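You operate a simulated robot arm through the tools that you are given. There is no shell and no other tool. Be economical: measure what you need, move in short steps, check, and stop when the job is done.

Carry out the task below with a simulated robot arm. There is one attempt and no reset: what you move stays moved.

TASK
Check the blue test cock for leaks: green tray if it holds, rework bin if it falls.
Fine: knob to TEST, three strokes, read the window, vent before you lift it off.

The check looks at the end state, three seconds after you hand in, the way a careful person would. Anything else that was tipped, shoved, dropped, spilled or broken makes it a failure.

THE ROBOT
A 7-joint arm with a two-finger parallel gripper, fixed in place. Base frame: the origin is at the foot of the arm, x ahead of it, y to its left, z up. Lengths are in cm, angles in rad, forces in N, time in s.
With the tool pointing down near the work surface it reaches from about 24 to 68 cm from the base axis. Its first joint turns from -1.152 to 1.152 rad. Payload 2.4 kg.
The TCP is the grasp point between the finger pads, 3 cm short of the fingertips. In the tool frame z runs along the fingers and y along their closing line. Largest opening 9.4 cm; finger width 2.8, thickness 1; the body of the gripper, 5 by 9.6 cm, starts 5.5 cm behind the TCP.
Orientation is told as [roll, pitch, yaw] about the base's x, y, z axes, in that order, counted from this pose: with the fingers straight down and closing along the base's y, the tool's x points along the base's -x, its y along +y and its z along -z.

THE INTERFACE
- The arm moves only by the tool apply_moves. Its argument "increments" is a list of rows, each a list of 7 numbers: the finger opening in cm, from 0 to 9.4, then the shift along the tool's x, y, z in units of 300 mm (1.0 is 300 mm), then the turn, a rotation vector about the tool's x, y, z in units of 90 degrees (1.0 is 90 degrees). In form: [[fingers, tx, ty, tz, wx, wy, wz], ...]. A call has 1 to 12 rows; each row is the pose to reach, as a shift and turn from the pose commanded when the call began, along the tool's axes at that moment. A call with a number of a shift or a turn outside -1 to 1 is refused whole. Rows are played at 5 a second. More than 5 cm and 0.15 rad between two rows, or a gripper value outside its range, and nothing of the call is played. A pose out of reach is approached as far as the arm can. The call stops where the force on the tool passes 40 N (or 10 N more than at its start, if that is more) or the arm is blocked; 0.2 s more then pass. Each finger travels about 15.3 cm/s and halts on what it meets, pressing with about 22 N; the grip force reading is that of the motor and also rises with nothing between the fingers. The clock runs only during rows and for 0.2 s after the last one: add rows that repeat a pose to give the fingers time. It gives the time, the measured TCP pose, the force on the tool (base axes), the opening and the grip force at its end, in the units of the frame above (readings bear some noise), with the torque about the TCP (base axes, N m) and any sound that the robot's microphone picked up.
- Cameras (640 x 400 px; columns grow to the right, rows downward): "scene" is fixed at [4.66, 46.42, 146.59]; the picture's right is [-0.77, -0.64, 0.00], its down [-0.25, 0.31, -0.92] and it looks along [0.58, -0.71, -0.40] (base axes); focal length 321 px, centre (320, 200). "wrist" rides on the gripper at [7.6, 1.4, -10.3] in the tool frame; the picture's right is [-0.18, 0.98, 0.00], its down [-0.75, -0.14, -0.64] and it looks along [-0.63, -0.12, 0.77] (tool axes); focal length 243 px, centre (320, 200). There is no depth. A picture from a camera that has moved, and an enlarged one, comes with that camera's place and axes in the base frame and with its lens. The place of the scene camera against the robot may be out by one fixed shift of up to 1.2 cm in any direction.
- get_image(camera): a new picture of that camera. The clock stands still meanwhile.
- enlarge(camera, box): a new picture of the part [left, top, right, bottom] of that camera's present view, enlarged. The clock stands still meanwhile.
- sign_off(): hands the job in; it is judged then, once.

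Work in short steps. Places have to be worked out from the pictures, the camera data and where the tool is seen: move nearer, look again, correct. Check each grasp and each placing, and mend what went wrong. You have 120 turns and 84 pictures in all, those below and enlarged ones among them. Open the gripper and draw the arm clear of the work before you hand the job in, unless the task says otherwise; then end with one line.

The tools are called after "Request:" as a command line: name --pt "numbers of a row" for each row, then --argument value for the rest, lists and objects as JSON in quotes. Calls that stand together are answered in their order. apply_moves: Moves the arm, as the interface text tells. Its arguments: {"type":"object","properties":{"increments":{"type":"array","items":{"type":"array","items":{"type":"number"}}}},"required":["increments"]} The other tools are called the same way: get_image (camera) takes a picture; enlarge (camera, box) takes an enlarged picture of a part of a camera's view; sign_off () hands the job in.

At the start:

```text
time_s: 0.0
tcp_pos: [32.7, -4.1, 121.46]
ee_rot: [0.002, 0.0, 0.001]
wrist_force: [0.3, -1.2, -0.1]
wrist_torque: [0.02, -0.03, 0.01]
opening: 9.39
grasp_force: 0.1
```

scene: 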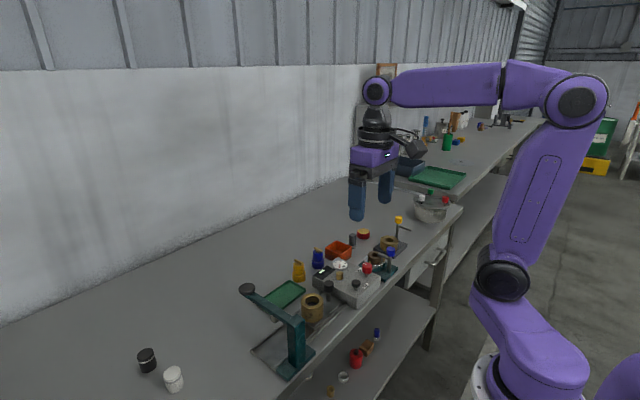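
wrist: 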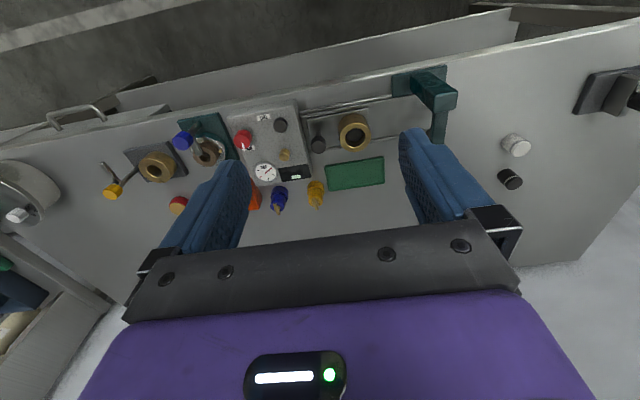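

The bench is visible with a test box, cocks, tray and bin. I'll enlarge both views to identify them.

Request:
enlarge --camera "scene" --box '[230, 200, 470, 350]'

Request:
enlarge --camera "wrist" --box '[90, 70, 410, 270]'

```text
2.67 times, centred on (350, 275) of scene
camera zoom: at [4.66, 46.42, 146.59], right [-0.77, -0.64, 0.0], down [-0.25, 0.31, -0.92], along [0.58, -0.71, -0.4], focal length 855 px, centre (240, 0)
```

zoom: 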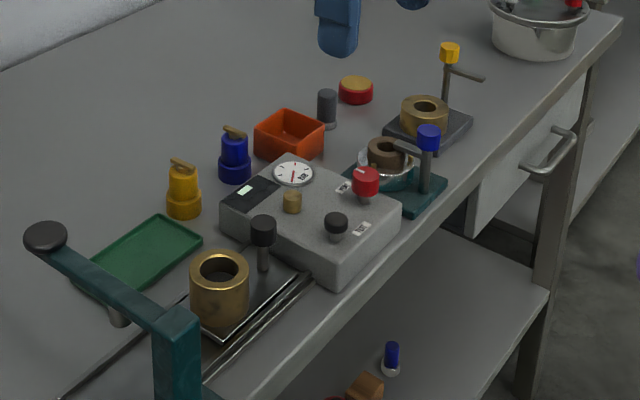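

```text
2.00 times, centred on (250, 170) of wrist
camera zoom: at [25.17, -2.62, 131.89], right [0.18, 0.98, 0.0], down [0.75, -0.14, 0.64], along [0.63, -0.12, -0.77], focal length 485 px, centre (460, 260)
```

zoom: 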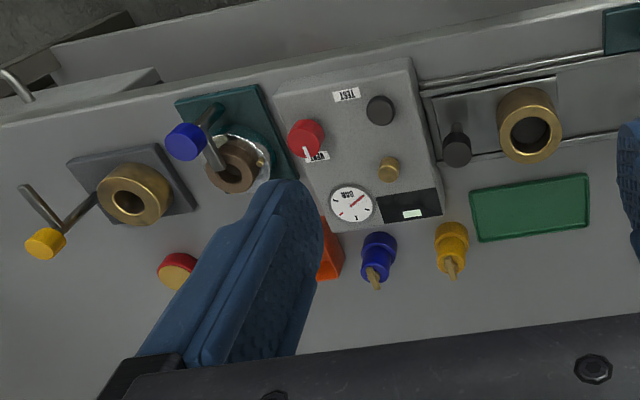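

The box sits near (50,-19,90). I'll move the gripper nearer, still well above, for a closer look.

Request:
apply_moves --pt "9.4 0 -0.1 0.1 0 0 0" --pt "9.4 0 -0.2 0.2 0 0 0" --pt "9.4 0 -0.3 0.3 0 0 0" --pt "9.4 0 -0.37 0.4 0 0 0" --pt "9.4 0 -0.37 0.5 0 0 0" --pt "9.4 0 -0.37 0.5 0 0 0"

Request:
get_image --camera "wrist"

Request:
enlarge --camera "wrist" --box '[100, 0, 500, 250]'

```text
time_s: 1.4
tcp_pos: [32.74, -15.19, 106.73]
ee_rot: [-0.001, 0.0, -0.001]
wrist_force: [-0.8, 0.6, -0.1]
wrist_torque: [-0.04, 0.03, 0.01]
opening: 9.41
grasp_force: 0.1
```

```text
79 pictures are left
camera wrist: at [25.18, -13.77, 117.1], right [0.18, 0.98, 0.0], down [0.75, -0.14, 0.64], along [0.63, -0.12, -0.77], focal length 243 px, centre (320, 200)
```

wrist: 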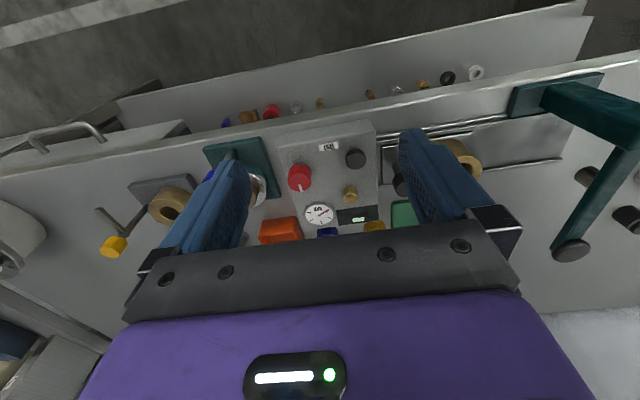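

```text
1.60 times, centred on (300, 125) of wrist
camera zoom: at [25.18, -13.77, 117.1], right [0.18, 0.98, 0.0], down [0.75, -0.14, 0.64], along [0.63, -0.12, -0.77], focal length 388 px, centre (352, 320)
```

zoom: 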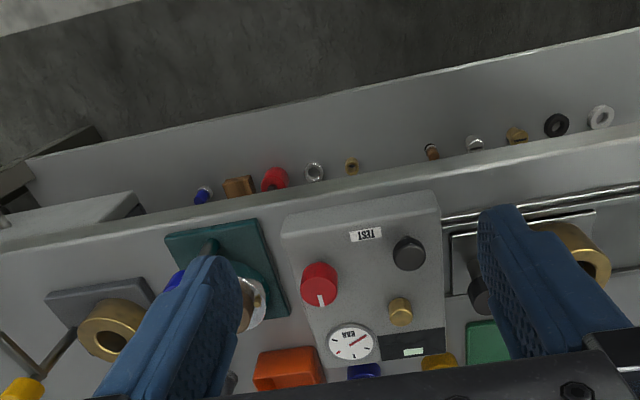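

Request:
enlarge --camera "wrist" --box '[260, 110, 404, 240]'

Request:
enlarge --camera "scene" --box '[300, 245, 396, 305]'

```text
3.08 times, centred on (332, 175) of wrist
camera zoom: at [25.18, -13.77, 117.1], right [0.18, 0.98, 0.0], down [0.75, -0.14, 0.64], along [0.63, -0.12, -0.77], focal length 746 px, centre (283, 277)
```

zoom: 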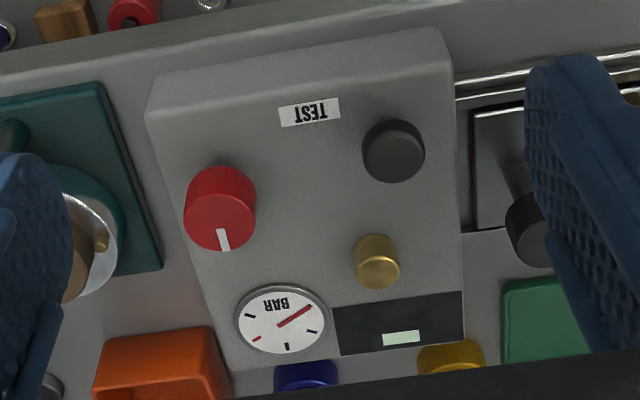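

```text
6.67 times, centred on (348, 275) of scene
camera zoom: at [4.66, 46.42, 146.59], right [-0.77, -0.64, 0.0], down [-0.25, 0.31, -0.92], along [0.58, -0.71, -0.4], focal length 2138 px, centre (133, -300)
```

zoom: 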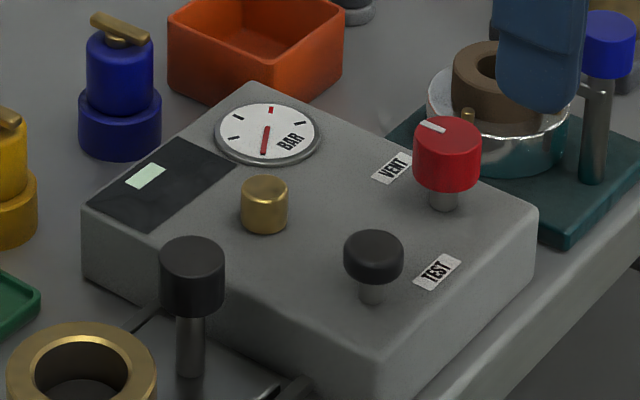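

Red knob has VENT/TEST labels, the black knob is a pump plunger, the brass nub is the port. I'll retreat slightly so the wrist camera sees the whole box and both cocks.

Request:
apply_moves --pt "9.4 0.1 0.02 0.0 0 0 0" --pt "9.4 0.2 0.05 0.0 0 0 0" --pt "9.4 0.2 0.05 0.0 0 0 0"

Request:
enlarge --camera "wrist" --box '[200, 110, 440, 260]'

```text
time_s: 2.2
tcp_pos: [26.47, -13.6, 106.72]
ee_rot: [0.0, 0.0, 0.001]
wrist_force: [0.2, 0.3, -0.1]
wrist_torque: [-0.02, 0.01, 0.02]
opening: 9.39
grasp_force: 0.1
```

```text
2.67 times, centred on (320, 185) of wrist
camera zoom: at [18.89, -12.17, 117.02], right [0.18, 0.98, 0.0], down [0.75, -0.14, 0.64], along [0.63, -0.12, -0.77], focal length 647 px, centre (320, 240)
```

zoom: 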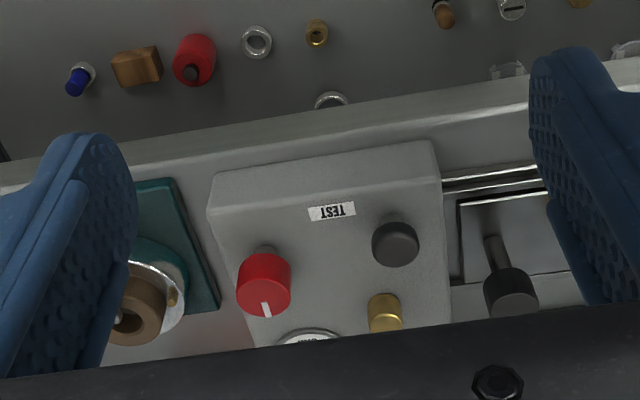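

Request:
apply_moves --pt "9.4 -0.15 0 0.0 0 0 0" --pt "9.4 -0.3 0 0.0 0 0 0" --pt "9.4 -0.45 0 0.03 0 0 0" --pt "9.4 -0.58 0 0.06 0 0 0" --pt "9.4 -0.58 0 0.06 0 0 0"

Request:
get_image --camera "wrist"

Request:
enlarge --camera "wrist" --box '[230, 50, 410, 220]'

```text
time_s: 3.4
tcp_pos: [44.09, -13.68, 105.01]
ee_rot: [0.0, 0.002, -0.001]
wrist_force: [0.5, -0.4, -0.2]
wrist_torque: [-0.01, 0.0, -0.01]
opening: 9.38
grasp_force: 0.1
```

```text
74 pictures are left
camera wrist: at [36.61, -12.34, 115.3], right [0.19, 0.98, 0.0], down [0.75, -0.14, 0.64], along [0.63, -0.12, -0.77], focal length 243 px, centre (320, 200)
```

wrist: 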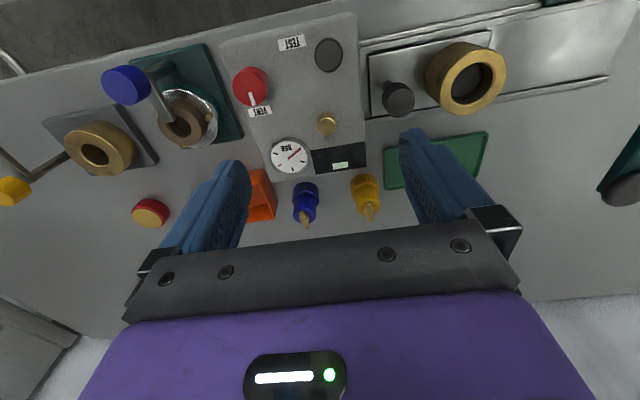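

```text
2.35 times, centred on (320, 135) of wrist
camera zoom: at [36.61, -12.34, 115.3], right [0.19, 0.98, 0.0], down [0.75, -0.14, 0.64], along [0.63, -0.12, -0.77], focal length 571 px, centre (320, 353)
```

zoom: 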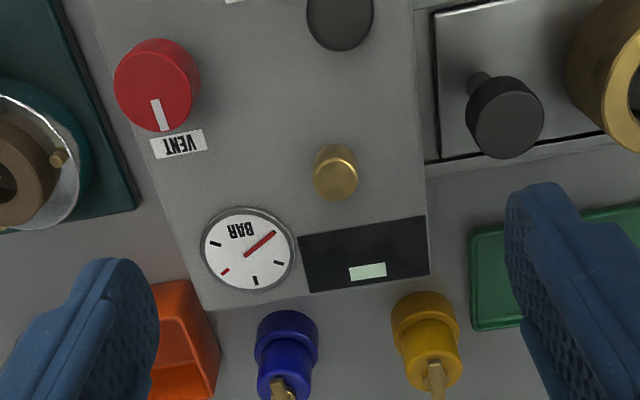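

Geometry so far: red knob (41.2,-19.2, top 93), pump knob (40.3,-12.4, top 92.6), port nub (46.6,-13.6, top 91.5), blue cock about (58.7,-18.8, top 92). Moving above the blue cock to refine.

Request:
apply_moves --pt "9.4 -0.14 -0.05 0.0 0 0 0" --pt "9.4 -0.28 -0.1 0.0 0 0 0" --pt "9.4 -0.42 -0.15 0.05 0 0 0" --pt "9.4 -0.487 -0.17 0.13 0 0 0" --pt "9.4 -0.487 -0.17 0.13 0 0 0"

Request:
get_image --camera "wrist"

Request:
enlarge --camera "wrist" --box '[220, 50, 420, 220]'

```text
time_s: 4.6
tcp_pos: [58.74, -18.75, 101.13]
ee_rot: [0.001, 0.001, 0.0]
wrist_force: [-0.4, 0.0, -0.1]
wrist_torque: [-0.02, 0.0, -0.03]
opening: 9.4
grasp_force: 0.1
```

```text
72 pictures are left
camera wrist: at [51.19, -17.42, 111.38], right [0.18, 0.98, 0.0], down [0.75, -0.14, 0.64], along [0.63, -0.12, -0.77], focal length 243 px, centre (320, 200)
```

wrist: 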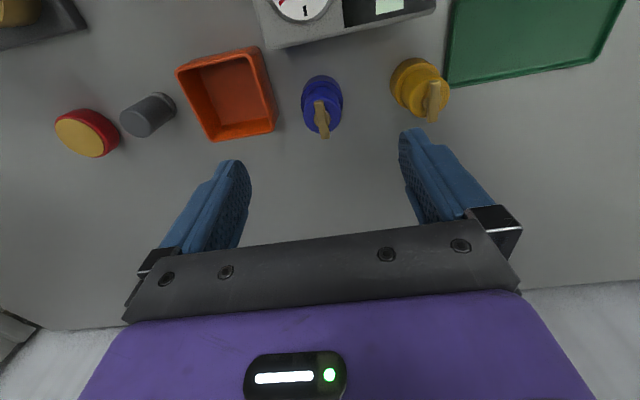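

```text
2.35 times, centred on (320, 135) of wrist
camera zoom: at [51.19, -17.42, 111.38], right [0.18, 0.98, 0.0], down [0.75, -0.14, 0.64], along [0.63, -0.12, -0.77], focal length 571 px, centre (320, 353)
```

zoom: 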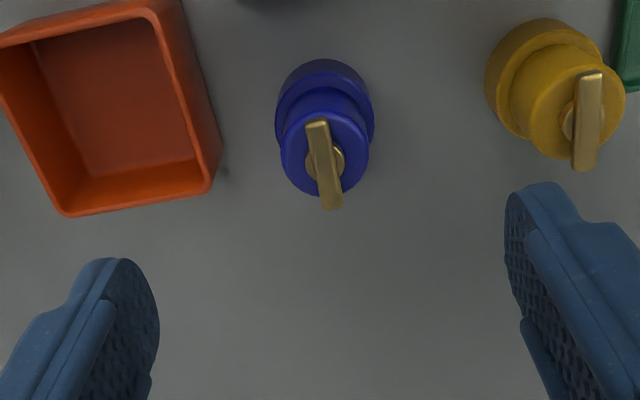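

Blue cock axis ≈ (59.3,-18.75), body 3.25 cm wide. Narrow to 6 cm and descend partway.

Request:
apply_moves --pt "6 -0.015 0 0.05 0 0 0" --pt "6 -0.02 0 0.15 0 0 0" --pt "6 -0.02 0 0.24 0 0 0" --pt "6 -0.02 0 0.24 0 0 0"

Request:
get_image --camera "wrist"

Request:
enlarge --camera "scene" --box '[284, 225, 380, 285]'

```text
time_s: 5.6
tcp_pos: [59.35, -19.03, 94.07]
ee_rot: [0.0, 0.001, 0.0]
wrist_force: [0.0, 0.7, 0.5]
wrist_torque: [-0.03, -0.02, -0.03]
opening: 6.0
grasp_force: 0.0
```

```text
70 pictures are left
camera wrist: at [51.8, -17.55, 104.29], right [0.18, 0.98, 0.0], down [0.75, -0.14, 0.64], along [0.63, -0.12, -0.77], focal length 243 px, centre (320, 200)
```

wrist: 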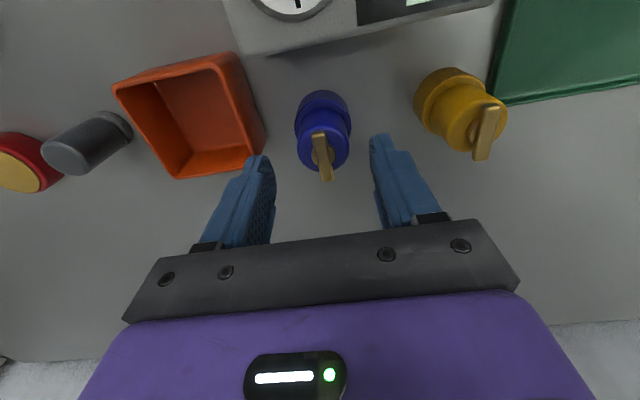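

```text
6.67 times, centred on (332, 255) of scene
camera zoom: at [4.66, 46.42, 146.59], right [-0.77, -0.64, 0.0], down [-0.25, 0.31, -0.92], along [0.58, -0.71, -0.4], focal length 2138 px, centre (240, -167)
```

zoom: 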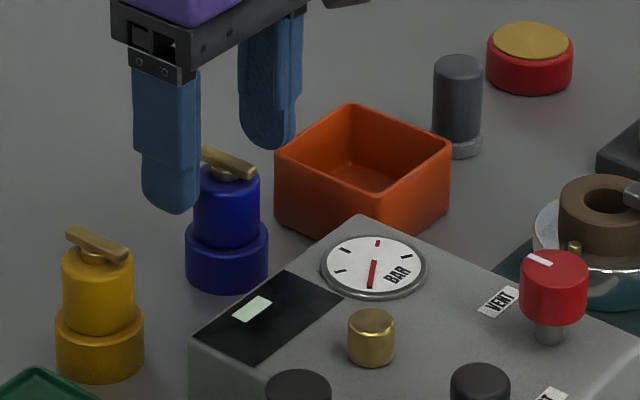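

Cock body top z≈90.4, axis (59.15,-18.75), collar top ≈87.4. Descend to TCP z 90.8 and close on the narrow body.

Request:
apply_moves --pt "6 0.005 0.003 0.05 0 0 0" --pt "6 0.005 0.003 0.108 0 0 0" --pt "6 0.005 0.003 0.108 0 0 0" --pt "3 0.005 0.003 0.108 0 0 0" --pt "2.6 0.005 0.003 0.108 0 0 0" --pt "2.6 0.005 0.003 0.108 0 0 0" --pt "2.6 0.005 0.003 0.108 0 0 0"

Request:
enlarge --camera "scene" --box '[284, 225, 380, 285]'

Request:
get_image --camera "wrist"

```text
time_s: 7.2
tcp_pos: [59.19, -18.67, 90.78]
ee_rot: [-0.001, 0.002, -0.001]
wrist_force: [0.4, -0.7, 0.4]
wrist_torque: [0.02, 0.0, -0.01]
opening: 3.91
grasp_force: 22.1
```

```text
6.67 times, centred on (332, 255) of scene
camera zoom: at [4.66, 46.42, 146.59], right [-0.77, -0.64, 0.0], down [-0.25, 0.31, -0.92], along [0.58, -0.71, -0.4], focal length 2138 px, centre (240, -167)
```

zoom: 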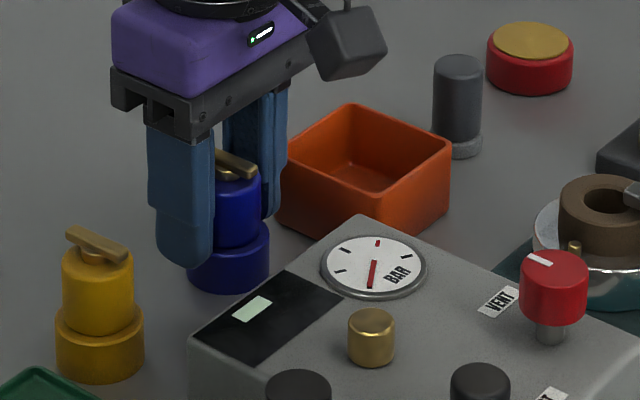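

```text
67 pictures are left
camera wrist: at [51.68, -17.28, 100.97], right [0.18, 0.98, 0.0], down [0.75, -0.14, 0.64], along [0.63, -0.12, -0.77], focal length 243 px, centre (320, 200)
```

wrist: 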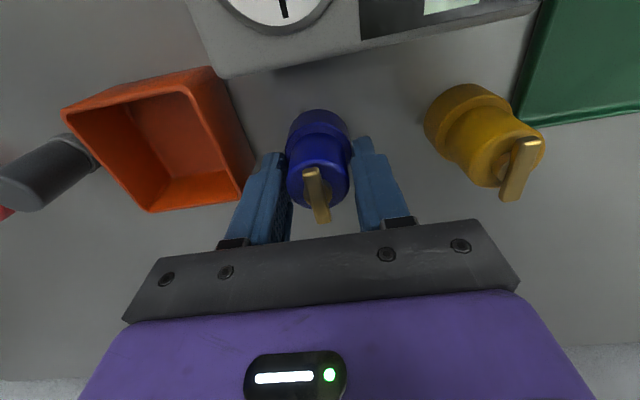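

Opening 3.91 suggests the fingertips are just catching the wider collar. I'll reopen, go 1.4 cm lower and take the collar fully.

Request:
apply_moves --pt "5.6 0 0 0 0 0 0" --pt "5.6 0 0 0 0 0 0" --pt "5.6 0 0 0.03 0 0 0" --pt "5.6 0 0 0.045 0 0 0" --pt "5.6 0 0 0.045 0 0 0" --pt "3 0 0 0.045 0 0 0" --pt "3 0 0 0.045 0 0 0" --pt "3 0 0 0.045 0 0 0"

Request:
enlarge --camera "scene" --box '[284, 225, 380, 285]'

```text
time_s: 9.0
tcp_pos: [59.28, -18.56, 89.16]
ee_rot: [0.0, 0.0, 0.001]
wrist_force: [0.8, -0.2, -0.2]
wrist_torque: [0.0, -0.04, -0.06]
opening: 3.9
grasp_force: 21.8
```

```text
6.67 times, centred on (332, 255) of scene
camera zoom: at [4.66, 46.42, 146.59], right [-0.77, -0.64, 0.0], down [-0.25, 0.31, -0.92], along [0.58, -0.71, -0.4], focal length 2138 px, centre (240, -167)
```

zoom: 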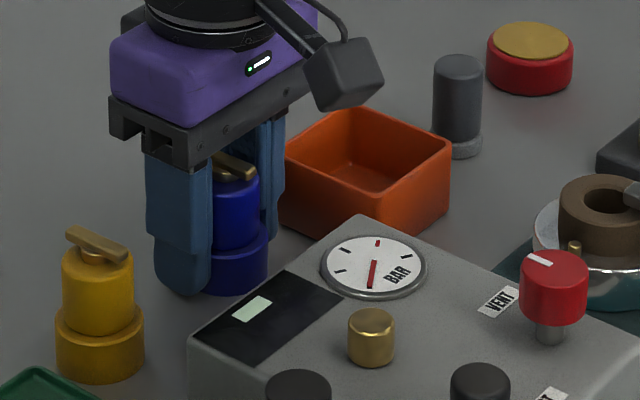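

Solid grip on the collar. Lift 9 cm, then travel to above the port.

Request:
apply_moves --pt "3 0 0 -0.1 0 0 0" --pt "3 0 0 -0.2 0 0 0" --pt "3 0 0 -0.3 0 0 0" --pt "3 0.14 0.055 -0.3 0 0 0" --pt "3 0.28 0.11 -0.3 0 0 0" --pt "3 0.42 0.167 -0.3 0 0 0" --pt "3 0.42 0.167 -0.3 0 0 0"

Request:
get_image --camera "wrist"

Request:
enlarge --camera "scene" --box '[284, 225, 380, 285]'

```text
time_s: 10.6
tcp_pos: [46.54, -13.85, 98.01]
ee_rot: [0.0, -0.001, -0.001]
wrist_force: [0.7, -0.1, -1.0]
wrist_torque: [0.01, 0.0, -0.03]
opening: 3.92
grasp_force: 22.6
```

```text
65 pictures are left
camera wrist: at [39.09, -12.42, 108.35], right [0.18, 0.98, 0.0], down [0.75, -0.14, 0.64], along [0.63, -0.12, -0.77], focal length 243 px, centre (320, 200)
```

wrist: 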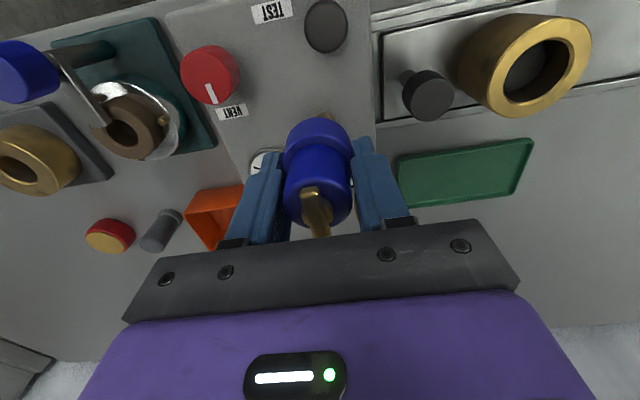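

```text
6.67 times, centred on (332, 255) of scene
camera zoom: at [4.66, 46.42, 146.59], right [-0.77, -0.64, 0.0], down [-0.25, 0.31, -0.92], along [0.58, -0.71, -0.4], focal length 2138 px, centre (240, -167)
```

zoom: 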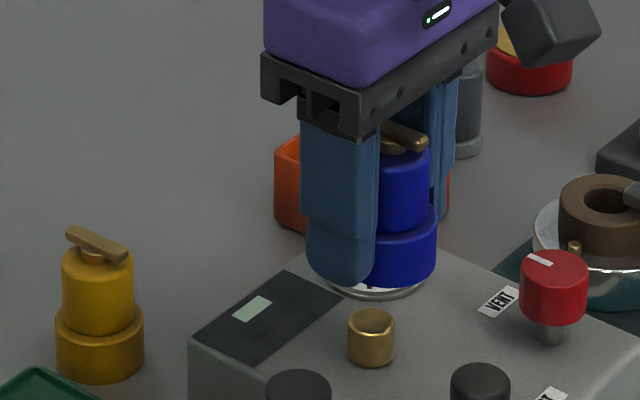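

Scene view hints the cock is off the port by up to 1 cm; I'll measure more precisely with a tight wrist enlargement.

Request:
enlarge --camera "wrist" --box '[256, 90, 384, 170]'

Request:
enlarge --camera "scene" --box '[322, 238, 362, 282]'

```text
5.00 times, centred on (320, 130) of wrist
camera zoom: at [39.09, -12.42, 108.35], right [0.18, 0.98, 0.0], down [0.75, -0.14, 0.64], along [0.63, -0.12, -0.77], focal length 1213 px, centre (320, 550)
```

zoom: 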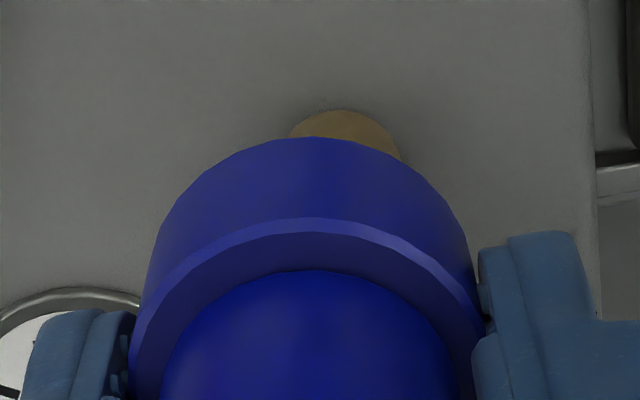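

```text
9.09 times, centred on (342, 260) of scene
camera zoom: at [4.66, 46.42, 146.59], right [-0.77, -0.64, 0.0], down [-0.25, 0.31, -0.92], along [0.58, -0.71, -0.4], focal length 2916 px, centre (120, -346)
```

zoom: 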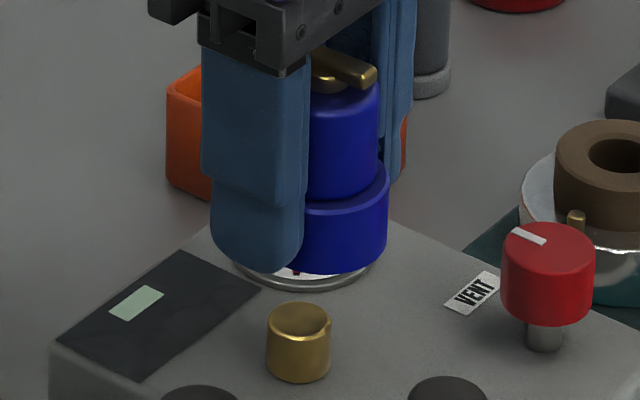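

Relative offset port-minus-cock ≈ (+0.4,+0.5) cm. Shift accordingly, lower 1.5 cm and look again.

Request:
apply_moves --pt "3 -0.013 0.017 0.0 0 0 0" --pt "3 -0.013 0.017 0.045 0 0 0" --pt "3 -0.013 0.017 0.045 0 0 0"

Request:
enlarge --camera "wrist" --box '[256, 90, 384, 170]'

Request:
enlarge --camera "scene" --box '[322, 238, 362, 282]'

```text
time_s: 11.4
tcp_pos: [46.87, -13.37, 96.79]
ee_rot: [0.0, -0.001, 0.002]
wrist_force: [-0.3, 0.3, -1.0]
wrist_torque: [0.01, -0.01, 0.01]
opening: 3.94
grasp_force: 22.4
```

```text
5.00 times, centred on (320, 130) of wrist
camera zoom: at [39.43, -11.86, 107.12], right [0.18, 0.98, 0.0], down [0.75, -0.14, 0.64], along [0.63, -0.12, -0.77], focal length 1213 px, centre (320, 550)
```

zoom: 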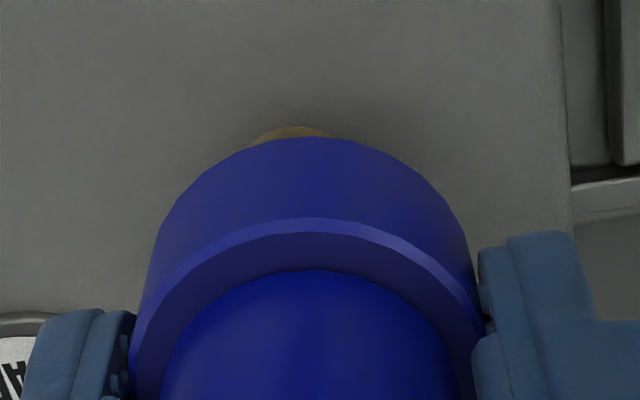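

```text
9.09 times, centred on (342, 260) of scene
camera zoom: at [4.66, 46.42, 146.59], right [-0.77, -0.64, 0.0], down [-0.25, 0.31, -0.92], along [0.58, -0.71, -0.4], focal length 2916 px, centre (120, -346)
```

zoom: 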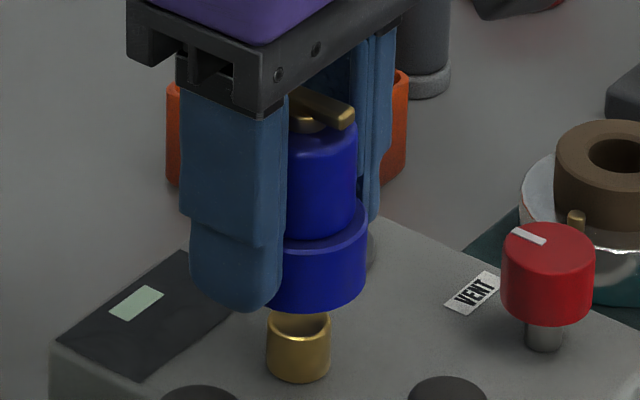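

Nearly aligned: small correction (+0.08,-0.12) and 0.6 cm lower, then recheck.

Request:
apply_moves --pt "3 -0.003 -0.004 0.0 0 0 0" --pt "3 -0.003 -0.004 0.02 0 0 0" --pt "3 -0.003 -0.004 0.02 0 0 0"

Request:
enlarge --camera "wrist" --box '[256, 90, 384, 170]'

Request:
enlarge --camera "scene" --box '[322, 248, 354, 280]'

```text
time_s: 12.2
tcp_pos: [47.05, -13.47, 96.22]
ee_rot: [-0.002, 0.0, -0.001]
wrist_force: [-0.3, 0.1, -0.6]
wrist_torque: [0.0, -0.02, -0.02]
opening: 3.93
grasp_force: 21.9
```

```text
5.00 times, centred on (320, 130) of wrist
camera zoom: at [39.54, -11.96, 106.45], right [0.18, 0.98, 0.0], down [0.75, -0.14, 0.64], along [0.63, -0.12, -0.77], focal length 1213 px, centre (320, 550)
```

zoom: 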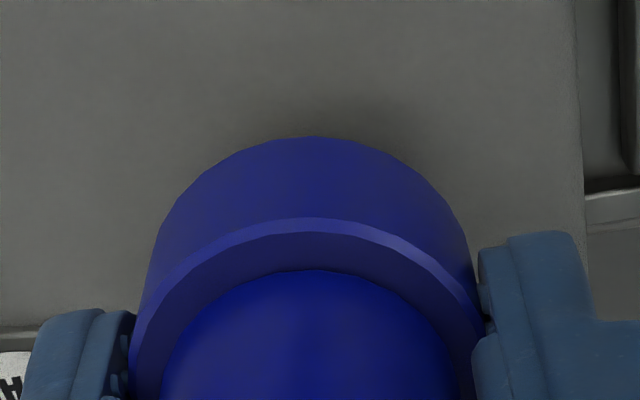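

```text
12.50 times, centred on (338, 264) of scene
camera zoom: at [4.66, 46.42, 146.59], right [-0.77, -0.64, 0.0], down [-0.25, 0.31, -0.92], along [0.58, -0.71, -0.4], focal length 4010 px, centre (95, -600)
```

zoom: 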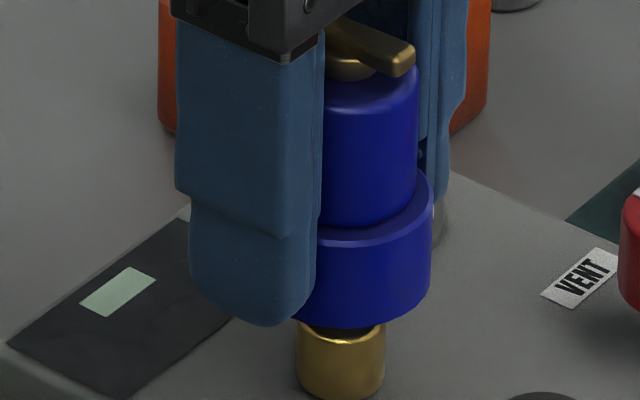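

Aligned to about 0.1 cm. Lowering 1 cm gently and watching force.

Request:
apply_moves --pt "3 0 0 0.008 0 0 0" --pt "3 0 0 0.016 0 0 0" --pt "3 0 0 0.024 0 0 0" --pt "3 0 0 0.032 0 0 0"

Request:
enlarge --camera "scene" --box '[322, 248, 354, 280]'

```text
time_s: 13.2
tcp_pos: [47.1, -13.3, 95.25]
ee_rot: [0.001, -0.002, -0.001]
wrist_force: [-0.5, -0.8, -1.5]
wrist_torque: [-0.01, -0.03, 0.0]
opening: 3.91
grasp_force: 22.0
```

```text
12.50 times, centred on (338, 264) of scene
camera zoom: at [4.66, 46.42, 146.59], right [-0.77, -0.64, 0.0], down [-0.25, 0.31, -0.92], along [0.58, -0.71, -0.4], focal length 4010 px, centre (95, -600)
```

zoom: 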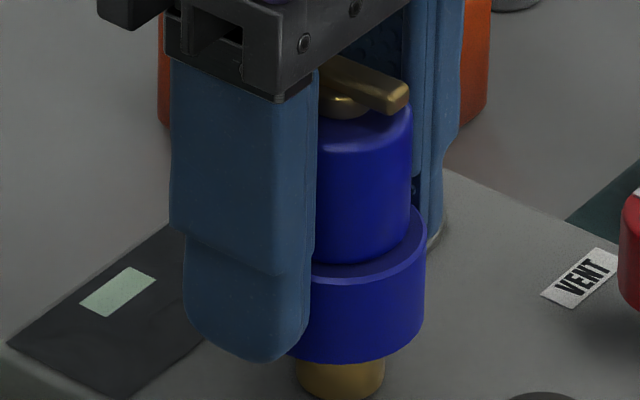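

Request:
apply_moves --pt "3 0 0 0.006 0 0 0" --pt "3 0 0 0.012 0 0 0" --pt "3 0 0 0.018 0 0 0" --pt "3 0 0 0.024 0 0 0"

Request:
enlarge --camera "scene" --box '[322, 248, 354, 280]'

```text
time_s: 14.2
tcp_pos: [47.08, -13.33, 94.58]
ee_rot: [-0.003, -0.003, 0.0]
wrist_force: [0.1, -0.3, 22.9]
wrist_torque: [-0.25, 0.14, -0.01]
opening: 3.96
grasp_force: 21.6
```

```text
12.50 times, centred on (338, 264) of scene
camera zoom: at [4.62, 46.43, 146.58], right [-0.77, -0.64, 0.0], down [-0.25, 0.31, -0.92], along [0.58, -0.71, -0.4], focal length 4010 px, centre (95, -600)
```

zoom: 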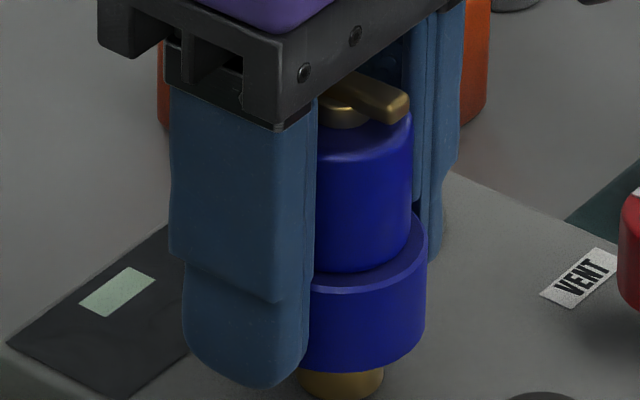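

Contact at 23 N with the nub still half visible: the cock sits on the rim. Torque and views say the port is ~0.25 cm further in -y. Raise slightly, shift, lower again.

Request:
apply_moves --pt "3 0 0 -0.01 0 0 0" --pt "3 -0.001 -0.008 -0.01 0 0 0" --pt "3 -0.001 -0.008 -0.004 0 0 0" --pt "3 -0.001 -0.008 0.002 0 0 0" --pt "3 -0.001 -0.008 0.006 0 0 0"

Request:
enlarge --camera "scene" --box '[322, 248, 354, 280]'

```text
time_s: 15.4
tcp_pos: [47.08, -13.46, 94.26]
ee_rot: [-0.001, 0.0, -0.001]
wrist_force: [0.6, 0.1, -1.4]
wrist_torque: [-0.01, -0.01, 0.03]
opening: 3.93
grasp_force: 22.3
```

```text
12.50 times, centred on (338, 264) of scene
camera zoom: at [4.66, 46.42, 146.59], right [-0.77, -0.64, 0.0], down [-0.25, 0.31, -0.92], along [0.58, -0.71, -0.4], focal length 4010 px, centre (95, -600)
```

zoom: 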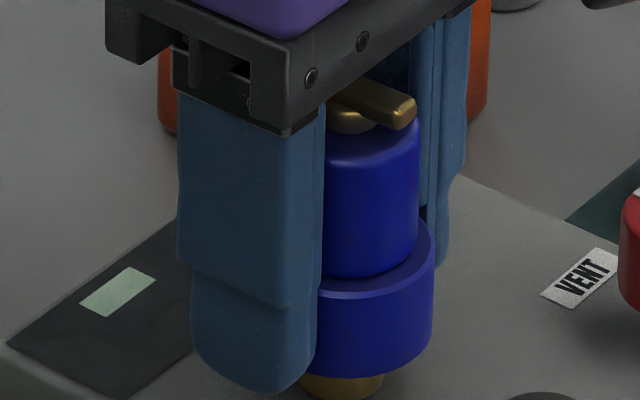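

No force and already lower than before — it is entering. Continue down slowly.

Request:
apply_moves --pt "3 0 0 0.008 0 0 0" --pt "3 0 0 0.016 0 0 0" --pt "3 0 0 0.024 0 0 0" --pt "3 0 0 0.03 0 0 0" --pt "3 0 0 0.036 0 0 0"

Request:
enlarge --camera "scene" --box '[322, 248, 354, 280]'

```text
time_s: 16.6
tcp_pos: [46.93, -13.43, 93.15]
ee_rot: [0.0, 0.002, -0.003]
wrist_force: [0.0, 0.4, -2.0]
wrist_torque: [-0.03, -0.01, -0.01]
opening: 3.92
grasp_force: 22.1
```

```text
12.50 times, centred on (338, 264) of scene
camera zoom: at [4.66, 46.42, 146.59], right [-0.77, -0.64, 0.0], down [-0.25, 0.31, -0.92], along [0.58, -0.71, -0.4], focal length 4010 px, centre (95, -600)
```

zoom: 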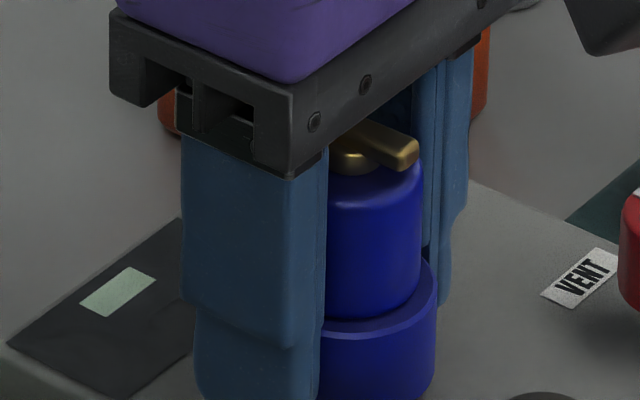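

Request:
apply_moves --pt "3 0 0 0.004 0 0 0" --pt "3 0 0 0.008 0 0 0" --pt "3 0 0 0.012 0 0 0"

Request:
enlarge --camera "scene" --box '[318, 252, 358, 292]'

```text
time_s: 17.4
tcp_pos: [46.93, -13.52, 92.97]
ee_rot: [-0.001, 0.003, -0.002]
wrist_force: [-6.4, 1.7, 12.3]
wrist_torque: [-0.09, -0.02, -0.09]
opening: 3.95
grasp_force: 22.1
stopped in row 3: the force on the tool passed its limit at 47 N (the readings are from after the stop); the commanded pose is now the measured one
```

```text
10.00 times, centred on (338, 272) of scene
camera zoom: at [4.63, 46.43, 146.58], right [-0.77, -0.64, 0.0], down [-0.25, 0.31, -0.92], along [0.58, -0.71, -0.4], focal length 3208 px, centre (140, -520)
```

zoom: 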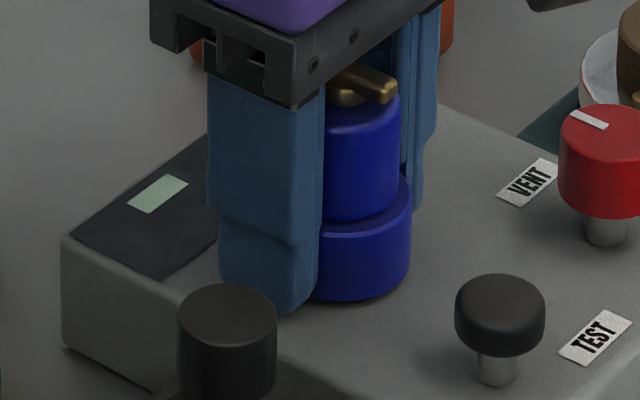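

Seated on the box face. Release gently and go up.

Request:
apply_moves --pt "4.6 0 0 -0.002 0 0 0" --pt "5.8 0 0 -0.002 0 0 0" --pt "5.8 0 0 -0.004 0 0 0" --pt "5.8 0 0 -0.1 0 0 0" --pt "5.8 0 0 -0.2 0 0 0" --pt "5.8 0 0 -0.3 0 0 0" --pt "5.8 0.1 0 -0.3 0 0 0" --pt "5.8 0.2 0 -0.3 0 0 0" --pt "5.8 0.2 0 -0.3 0 0 0"

Request:
enlarge --camera "scene" --box '[300, 235, 396, 295]'

Request:
get_image --camera "wrist"

```text
time_s: 19.4
tcp_pos: [40.94, -13.43, 101.59]
ee_rot: [-0.001, 0.001, -0.001]
wrist_force: [0.8, -0.2, -1.0]
wrist_torque: [0.02, -0.02, 0.0]
opening: 5.82
grasp_force: 0.0
```

```text
6.67 times, centred on (348, 265) of scene
camera zoom: at [4.66, 46.42, 146.59], right [-0.77, -0.64, 0.0], down [-0.25, 0.31, -0.92], along [0.58, -0.71, -0.4], focal length 2138 px, centre (133, -233)
```

zoom: 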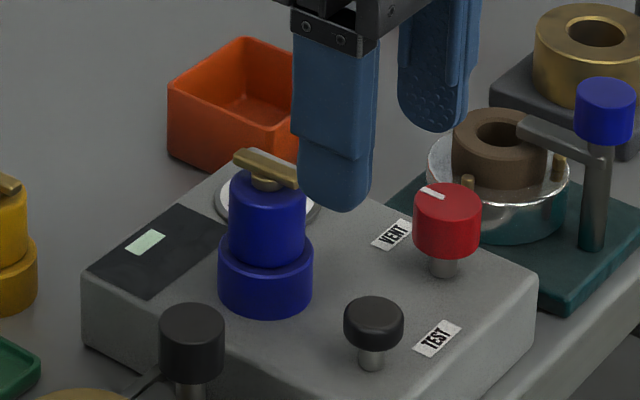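

```text
51 pictures are left
camera wrist: at [33.47, -12.03, 112.03], right [0.18, 0.98, 0.0], down [0.75, -0.14, 0.64], along [0.63, -0.12, -0.77], focal length 243 px, centre (320, 200)
```

wrist: 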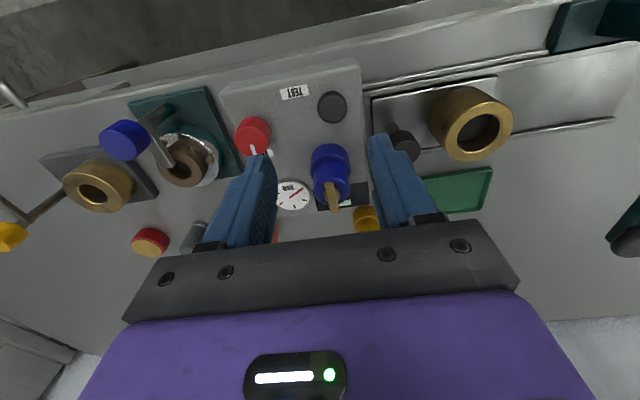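

Cock is seated upright on the port. Next the red knob: move above it for a precise look.

Request:
apply_moves --pt "6 0 -0.1 0 0 0 0" --pt "6 -0.007 -0.19 0.0 0 0 0" --pt "6 -0.007 -0.19 0.1 0 0 0" --pt "6 -0.007 -0.19 0.1 0 0 0"

Request:
enlarge --camera "wrist" --box '[200, 40, 440, 190]'

Request:
enlarge --camera "scene" --box '[330, 235, 410, 295]'

```text
time_s: 20.4
tcp_pos: [41.11, -19.26, 99.03]
ee_rot: [0.0, 0.0, -0.001]
wrist_force: [-0.6, 0.6, -0.5]
wrist_torque: [0.01, -0.03, -0.01]
opening: 6.03
grasp_force: 0.1
```

```text
2.67 times, centred on (320, 115) of wrist
camera zoom: at [33.59, -17.76, 109.39], right [0.18, 0.98, 0.0], down [0.75, -0.14, 0.64], along [0.63, -0.12, -0.77], focal length 647 px, centre (320, 427)
```

zoom: 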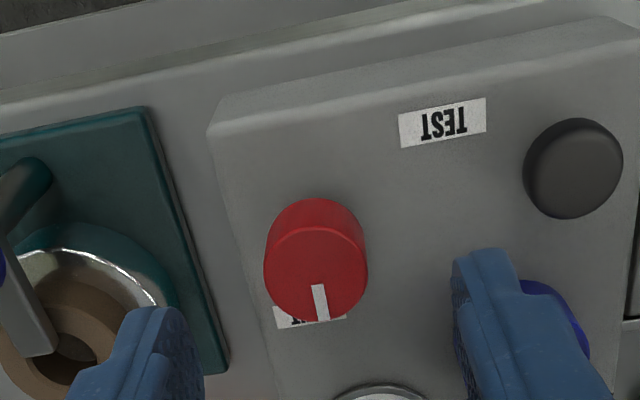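

```text
6.67 times, centred on (370, 265) of scene
camera zoom: at [4.66, 46.42, 146.59], right [-0.77, -0.64, 0.0], down [-0.25, 0.31, -0.92], along [0.58, -0.71, -0.4], focal length 2138 px, centre (-13, -233)
```

zoom: 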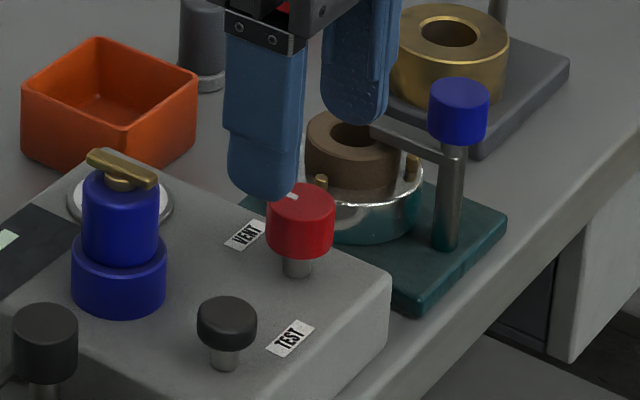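

Knob top ≈(41.2,-19.35,93.5), pointer toward +x (VENT); TEST lies ~115° counterclockwise. Pre-rotate the gripper clockwise 58° so the turn stays within wrist range.

Request:
apply_moves --pt "6 -0.003 -0.003 0 0 0 0.09" --pt "6 -0.003 -0.003 0 0 0 0.18" --pt "6 -0.003 -0.003 0 0 0 0.27" --pt "6 -0.003 -0.003 0 0 0 0.36" --pt "6 -0.003 -0.003 0 0 0 0.45" --pt "6 -0.003 -0.003 0 0 0 0.54" --pt "6 -0.003 -0.003 0 0 0 0.63" --pt "6 -0.003 -0.003 0 0 0 0.63"

Request:
enlarge --camera "wrist" --box '[200, 40, 440, 190]'

```text
time_s: 22.2
tcp_pos: [41.35, -19.25, 98.92]
ee_rot: [0.0, 0.001, -0.991]
wrist_force: [-0.3, 0.4, 0.3]
wrist_torque: [0.0, 0.01, 0.01]
opening: 6.01
grasp_force: 0.0
```

```text
2.67 times, centred on (320, 115) of wrist
camera zoom: at [38.54, -12.16, 109.29], right [0.92, 0.38, 0.0], down [0.29, -0.71, 0.64], along [0.25, -0.59, -0.77], focal length 647 px, centre (320, 427)
```

zoom: 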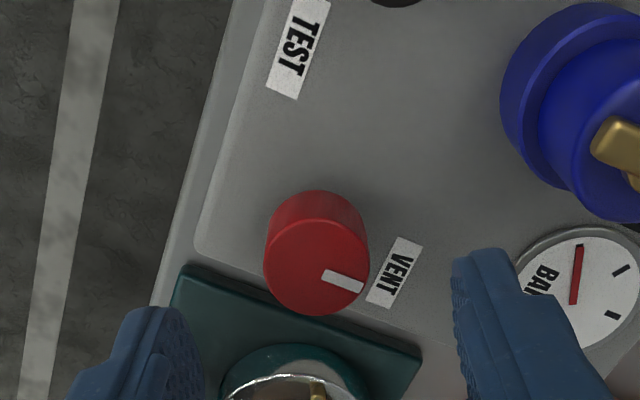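

Two-view fix: knob axis (41.55,-19.43), top 93.05. Correct, descend to TCP z 93.4 and close.

Request:
apply_moves --pt "5 -0.0086 0.005 0.07 0 0 0" --pt "5 -0.0086 0.005 0.13 0 0 0" --pt "5 -0.0086 0.005 0.183 0 0 0" --pt "5 -0.0086 0.005 0.183 0 0 0" --pt "3 -0.0086 0.005 0.183 0 0 0" --pt "2 -0.0086 0.005 0.183 0 0 0" --pt "2 -0.0086 0.005 0.183 0 0 0"

Request:
enlarge --camera "scene" --box '[330, 235, 410, 295]'

```text
time_s: 23.8
tcp_pos: [41.52, -19.54, 93.51]
ee_rot: [0.0, 0.002, -0.991]
wrist_force: [-11.5, -1.6, -0.8]
wrist_torque: [0.29, 0.24, 0.03]
opening: 2.77
grasp_force: 45.2
```

```text
6.67 times, centred on (370, 265) of scene
camera zoom: at [4.63, 46.42, 146.59], right [-0.77, -0.64, 0.0], down [-0.25, 0.31, -0.92], along [0.58, -0.71, -0.4], focal length 2138 px, centre (-13, -233)
```

zoom: 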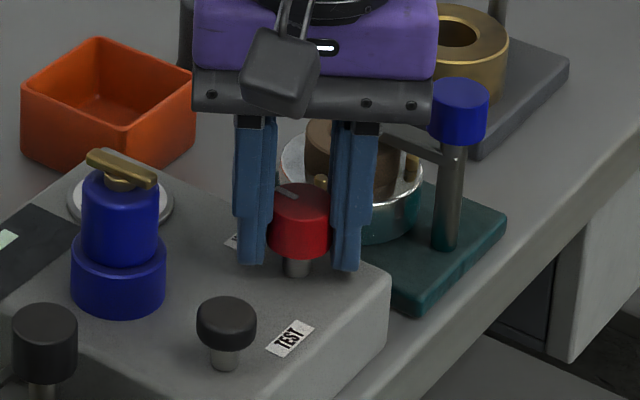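

Knob gripped. Ease the side load by 0.1 cm and begin turning counterclockwise, watching torque.

Request:
apply_moves --pt "2 0 -0.004 0 0 0 0" --pt "2 0 -0.004 0 0 0 -0.09" --pt "2 0 -0.004 0 0 0 -0.18" --pt "2 0 -0.004 0 0 0 -0.27" --pt "2 0 -0.004 0 0 0 -0.36" --pt "2 0 -0.004 0 0 0 -0.45"

Request:
enlarge --camera "scene" --box '[330, 235, 410, 295]'

```text
time_s: 25.2
tcp_pos: [41.49, -19.43, 93.5]
ee_rot: [0.001, 0.004, -0.278]
wrist_force: [-1.8, 7.2, -2.5]
wrist_torque: [0.03, 0.18, -0.19]
opening: 2.72
grasp_force: 44.2
```

```text
6.67 times, centred on (370, 265) of scene
camera zoom: at [4.66, 46.44, 146.58], right [-0.77, -0.64, 0.0], down [-0.25, 0.31, -0.92], along [0.58, -0.71, -0.4], focal length 2138 px, centre (-13, -233)
```

zoom: 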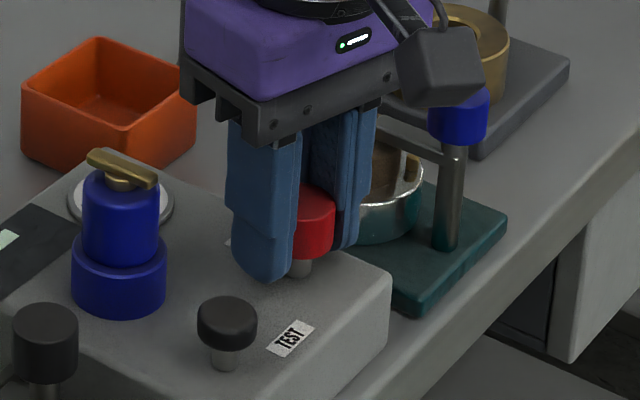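

Turning with ~0.2 N·m, no slip so far. Continue 41° more.

Request:
apply_moves --pt "2 0 0 0 0 0 -0.09" --pt "2 0 0 0 0 0 -0.18" --pt "2 0 0 0 0 0 -0.27" --pt "2 0 0 0 0 0 -0.36" --pt "2 0 0 0 0 0 -0.45"

Request:
enlarge --camera "scene" --box '[330, 235, 410, 295]'

Request:
enlarge --camera "wrist" --box '[220, 50, 420, 190]'

```text
time_s: 26.4
tcp_pos: [41.49, -19.31, 93.45]
ee_rot: [0.0, 0.002, 0.428]
wrist_force: [1.7, 28.5, 2.9]
wrist_torque: [-0.19, -0.14, -0.8]
opening: 2.77
grasp_force: 44.7
```

```text
6.67 times, centred on (370, 265) of scene
camera zoom: at [4.66, 46.5, 146.56], right [-0.77, -0.64, 0.0], down [-0.25, 0.31, -0.92], along [0.58, -0.71, -0.4], focal length 2138 px, centre (-13, -233)
```

zoom: 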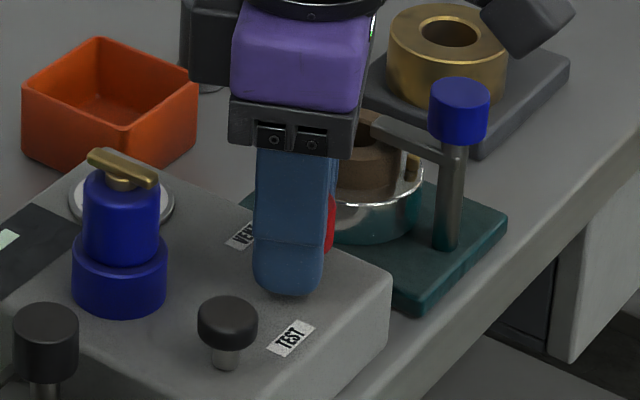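

```text
2.86 times, centred on (320, 120) of wrist
camera zoom: at [34.14, -21.11, 103.79], right [-0.24, 0.97, 0.0], down [0.75, 0.18, 0.64], along [0.62, 0.15, -0.77], focal length 693 px, centre (320, 429)
```

zoom: 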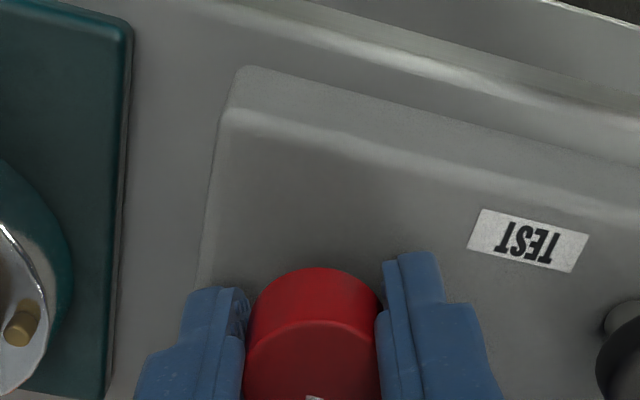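

Torque rose to 0.8 N·m. I need to see the pointer to learn whether the knob turned or slipped.

Request:
enlarge --camera "wrist" --box '[260, 130, 380, 230]'

```text
4.00 times, centred on (320, 180) of wrist
camera zoom: at [34.14, -21.11, 103.79], right [-0.24, 0.97, 0.0], down [0.75, 0.18, 0.64], along [0.62, 0.15, -0.77], focal length 970 px, centre (320, 280)
```

zoom: 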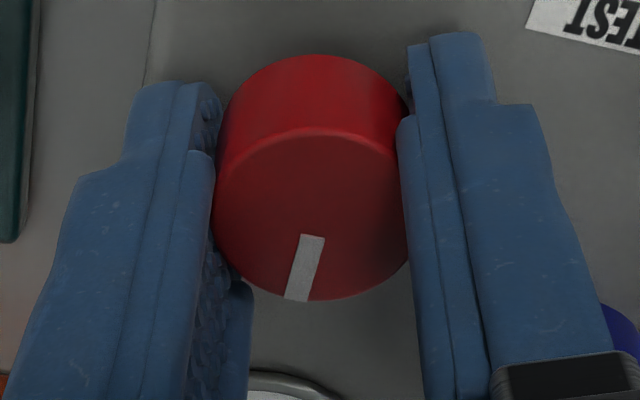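

The pointer barely moved (≈9°): the fingers slipped around the knob, with a side load of 28 N in y. Open to relax and read the true pose, then recentre.

Request:
apply_moves --pt "4.2 0 0 0 0 0 -0.45" --pt "4.2 0 0 0 0 0 -0.45" --pt "4.2 0 0 0 0 0 -0.45"

```text
refused: row 1 steps farther than a row can; nothing moved
```

Request:
apply_moves --pt "4.2 0 0 0 0 0 0" --pt "4.2 0 0 0 0 0 0" --pt "4.2 0 0 0 0 0 0"

Request:
enlarge --camera "wrist" --box '[260, 130, 380, 230]'

```text
time_s: 27.2
tcp_pos: [41.58, -19.51, 93.53]
ee_rot: [0.0, 0.001, 0.422]
wrist_force: [0.2, -0.1, 0.1]
wrist_torque: [0.03, 0.01, 0.02]
opening: 4.19
grasp_force: 0.0
```

```text
4.00 times, centred on (320, 180) of wrist
camera zoom: at [34.11, -21.33, 103.8], right [-0.24, 0.97, 0.0], down [0.75, 0.18, 0.64], along [0.62, 0.15, -0.77], focal length 970 px, centre (320, 280)
```

zoom: 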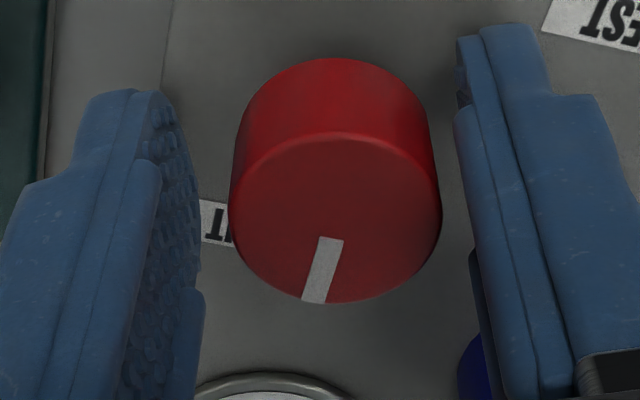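

Knob resisted 0.8 N·m counterclockwise. I'll regrip centred and probe in small turns, first clockwise, to learn which way it is free.

Request:
apply_moves --pt "2.4 0 0.003 0 0 0 0" --pt "2.4 0 0.003 0 0 0 0" --pt "2.4 0 0.003 0 0 0 0" --pt "2.4 0 0.003 0 0 0 0.07" --pt "2.4 0 0.003 0 0 0 0.14" --pt "2.4 0 0.003 0 0 0 0.21" --pt "2.4 0 0.003 0 0 0 0.21"

Request:
enlarge --camera "wrist" --box '[260, 130, 380, 230]'

```text
time_s: 28.8
tcp_pos: [41.53, -19.34, 93.41]
ee_rot: [0.0, 0.002, 0.092]
wrist_force: [-3.2, 20.3, 0.5]
wrist_torque: [-0.25, 0.8, -0.06]
opening: 2.75
grasp_force: 45.3
```

```text
4.00 times, centred on (320, 180) of wrist
camera zoom: at [33.86, -18.64, 103.8], right [0.09, 1.0, 0.0], down [0.76, -0.07, 0.64], along [0.64, -0.06, -0.77], focal length 970 px, centre (320, 280)
```

zoom: 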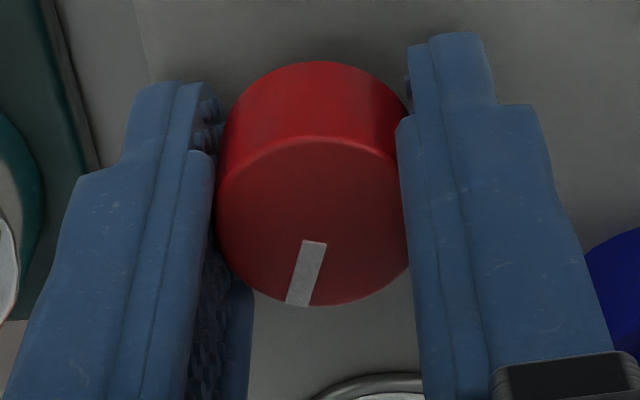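

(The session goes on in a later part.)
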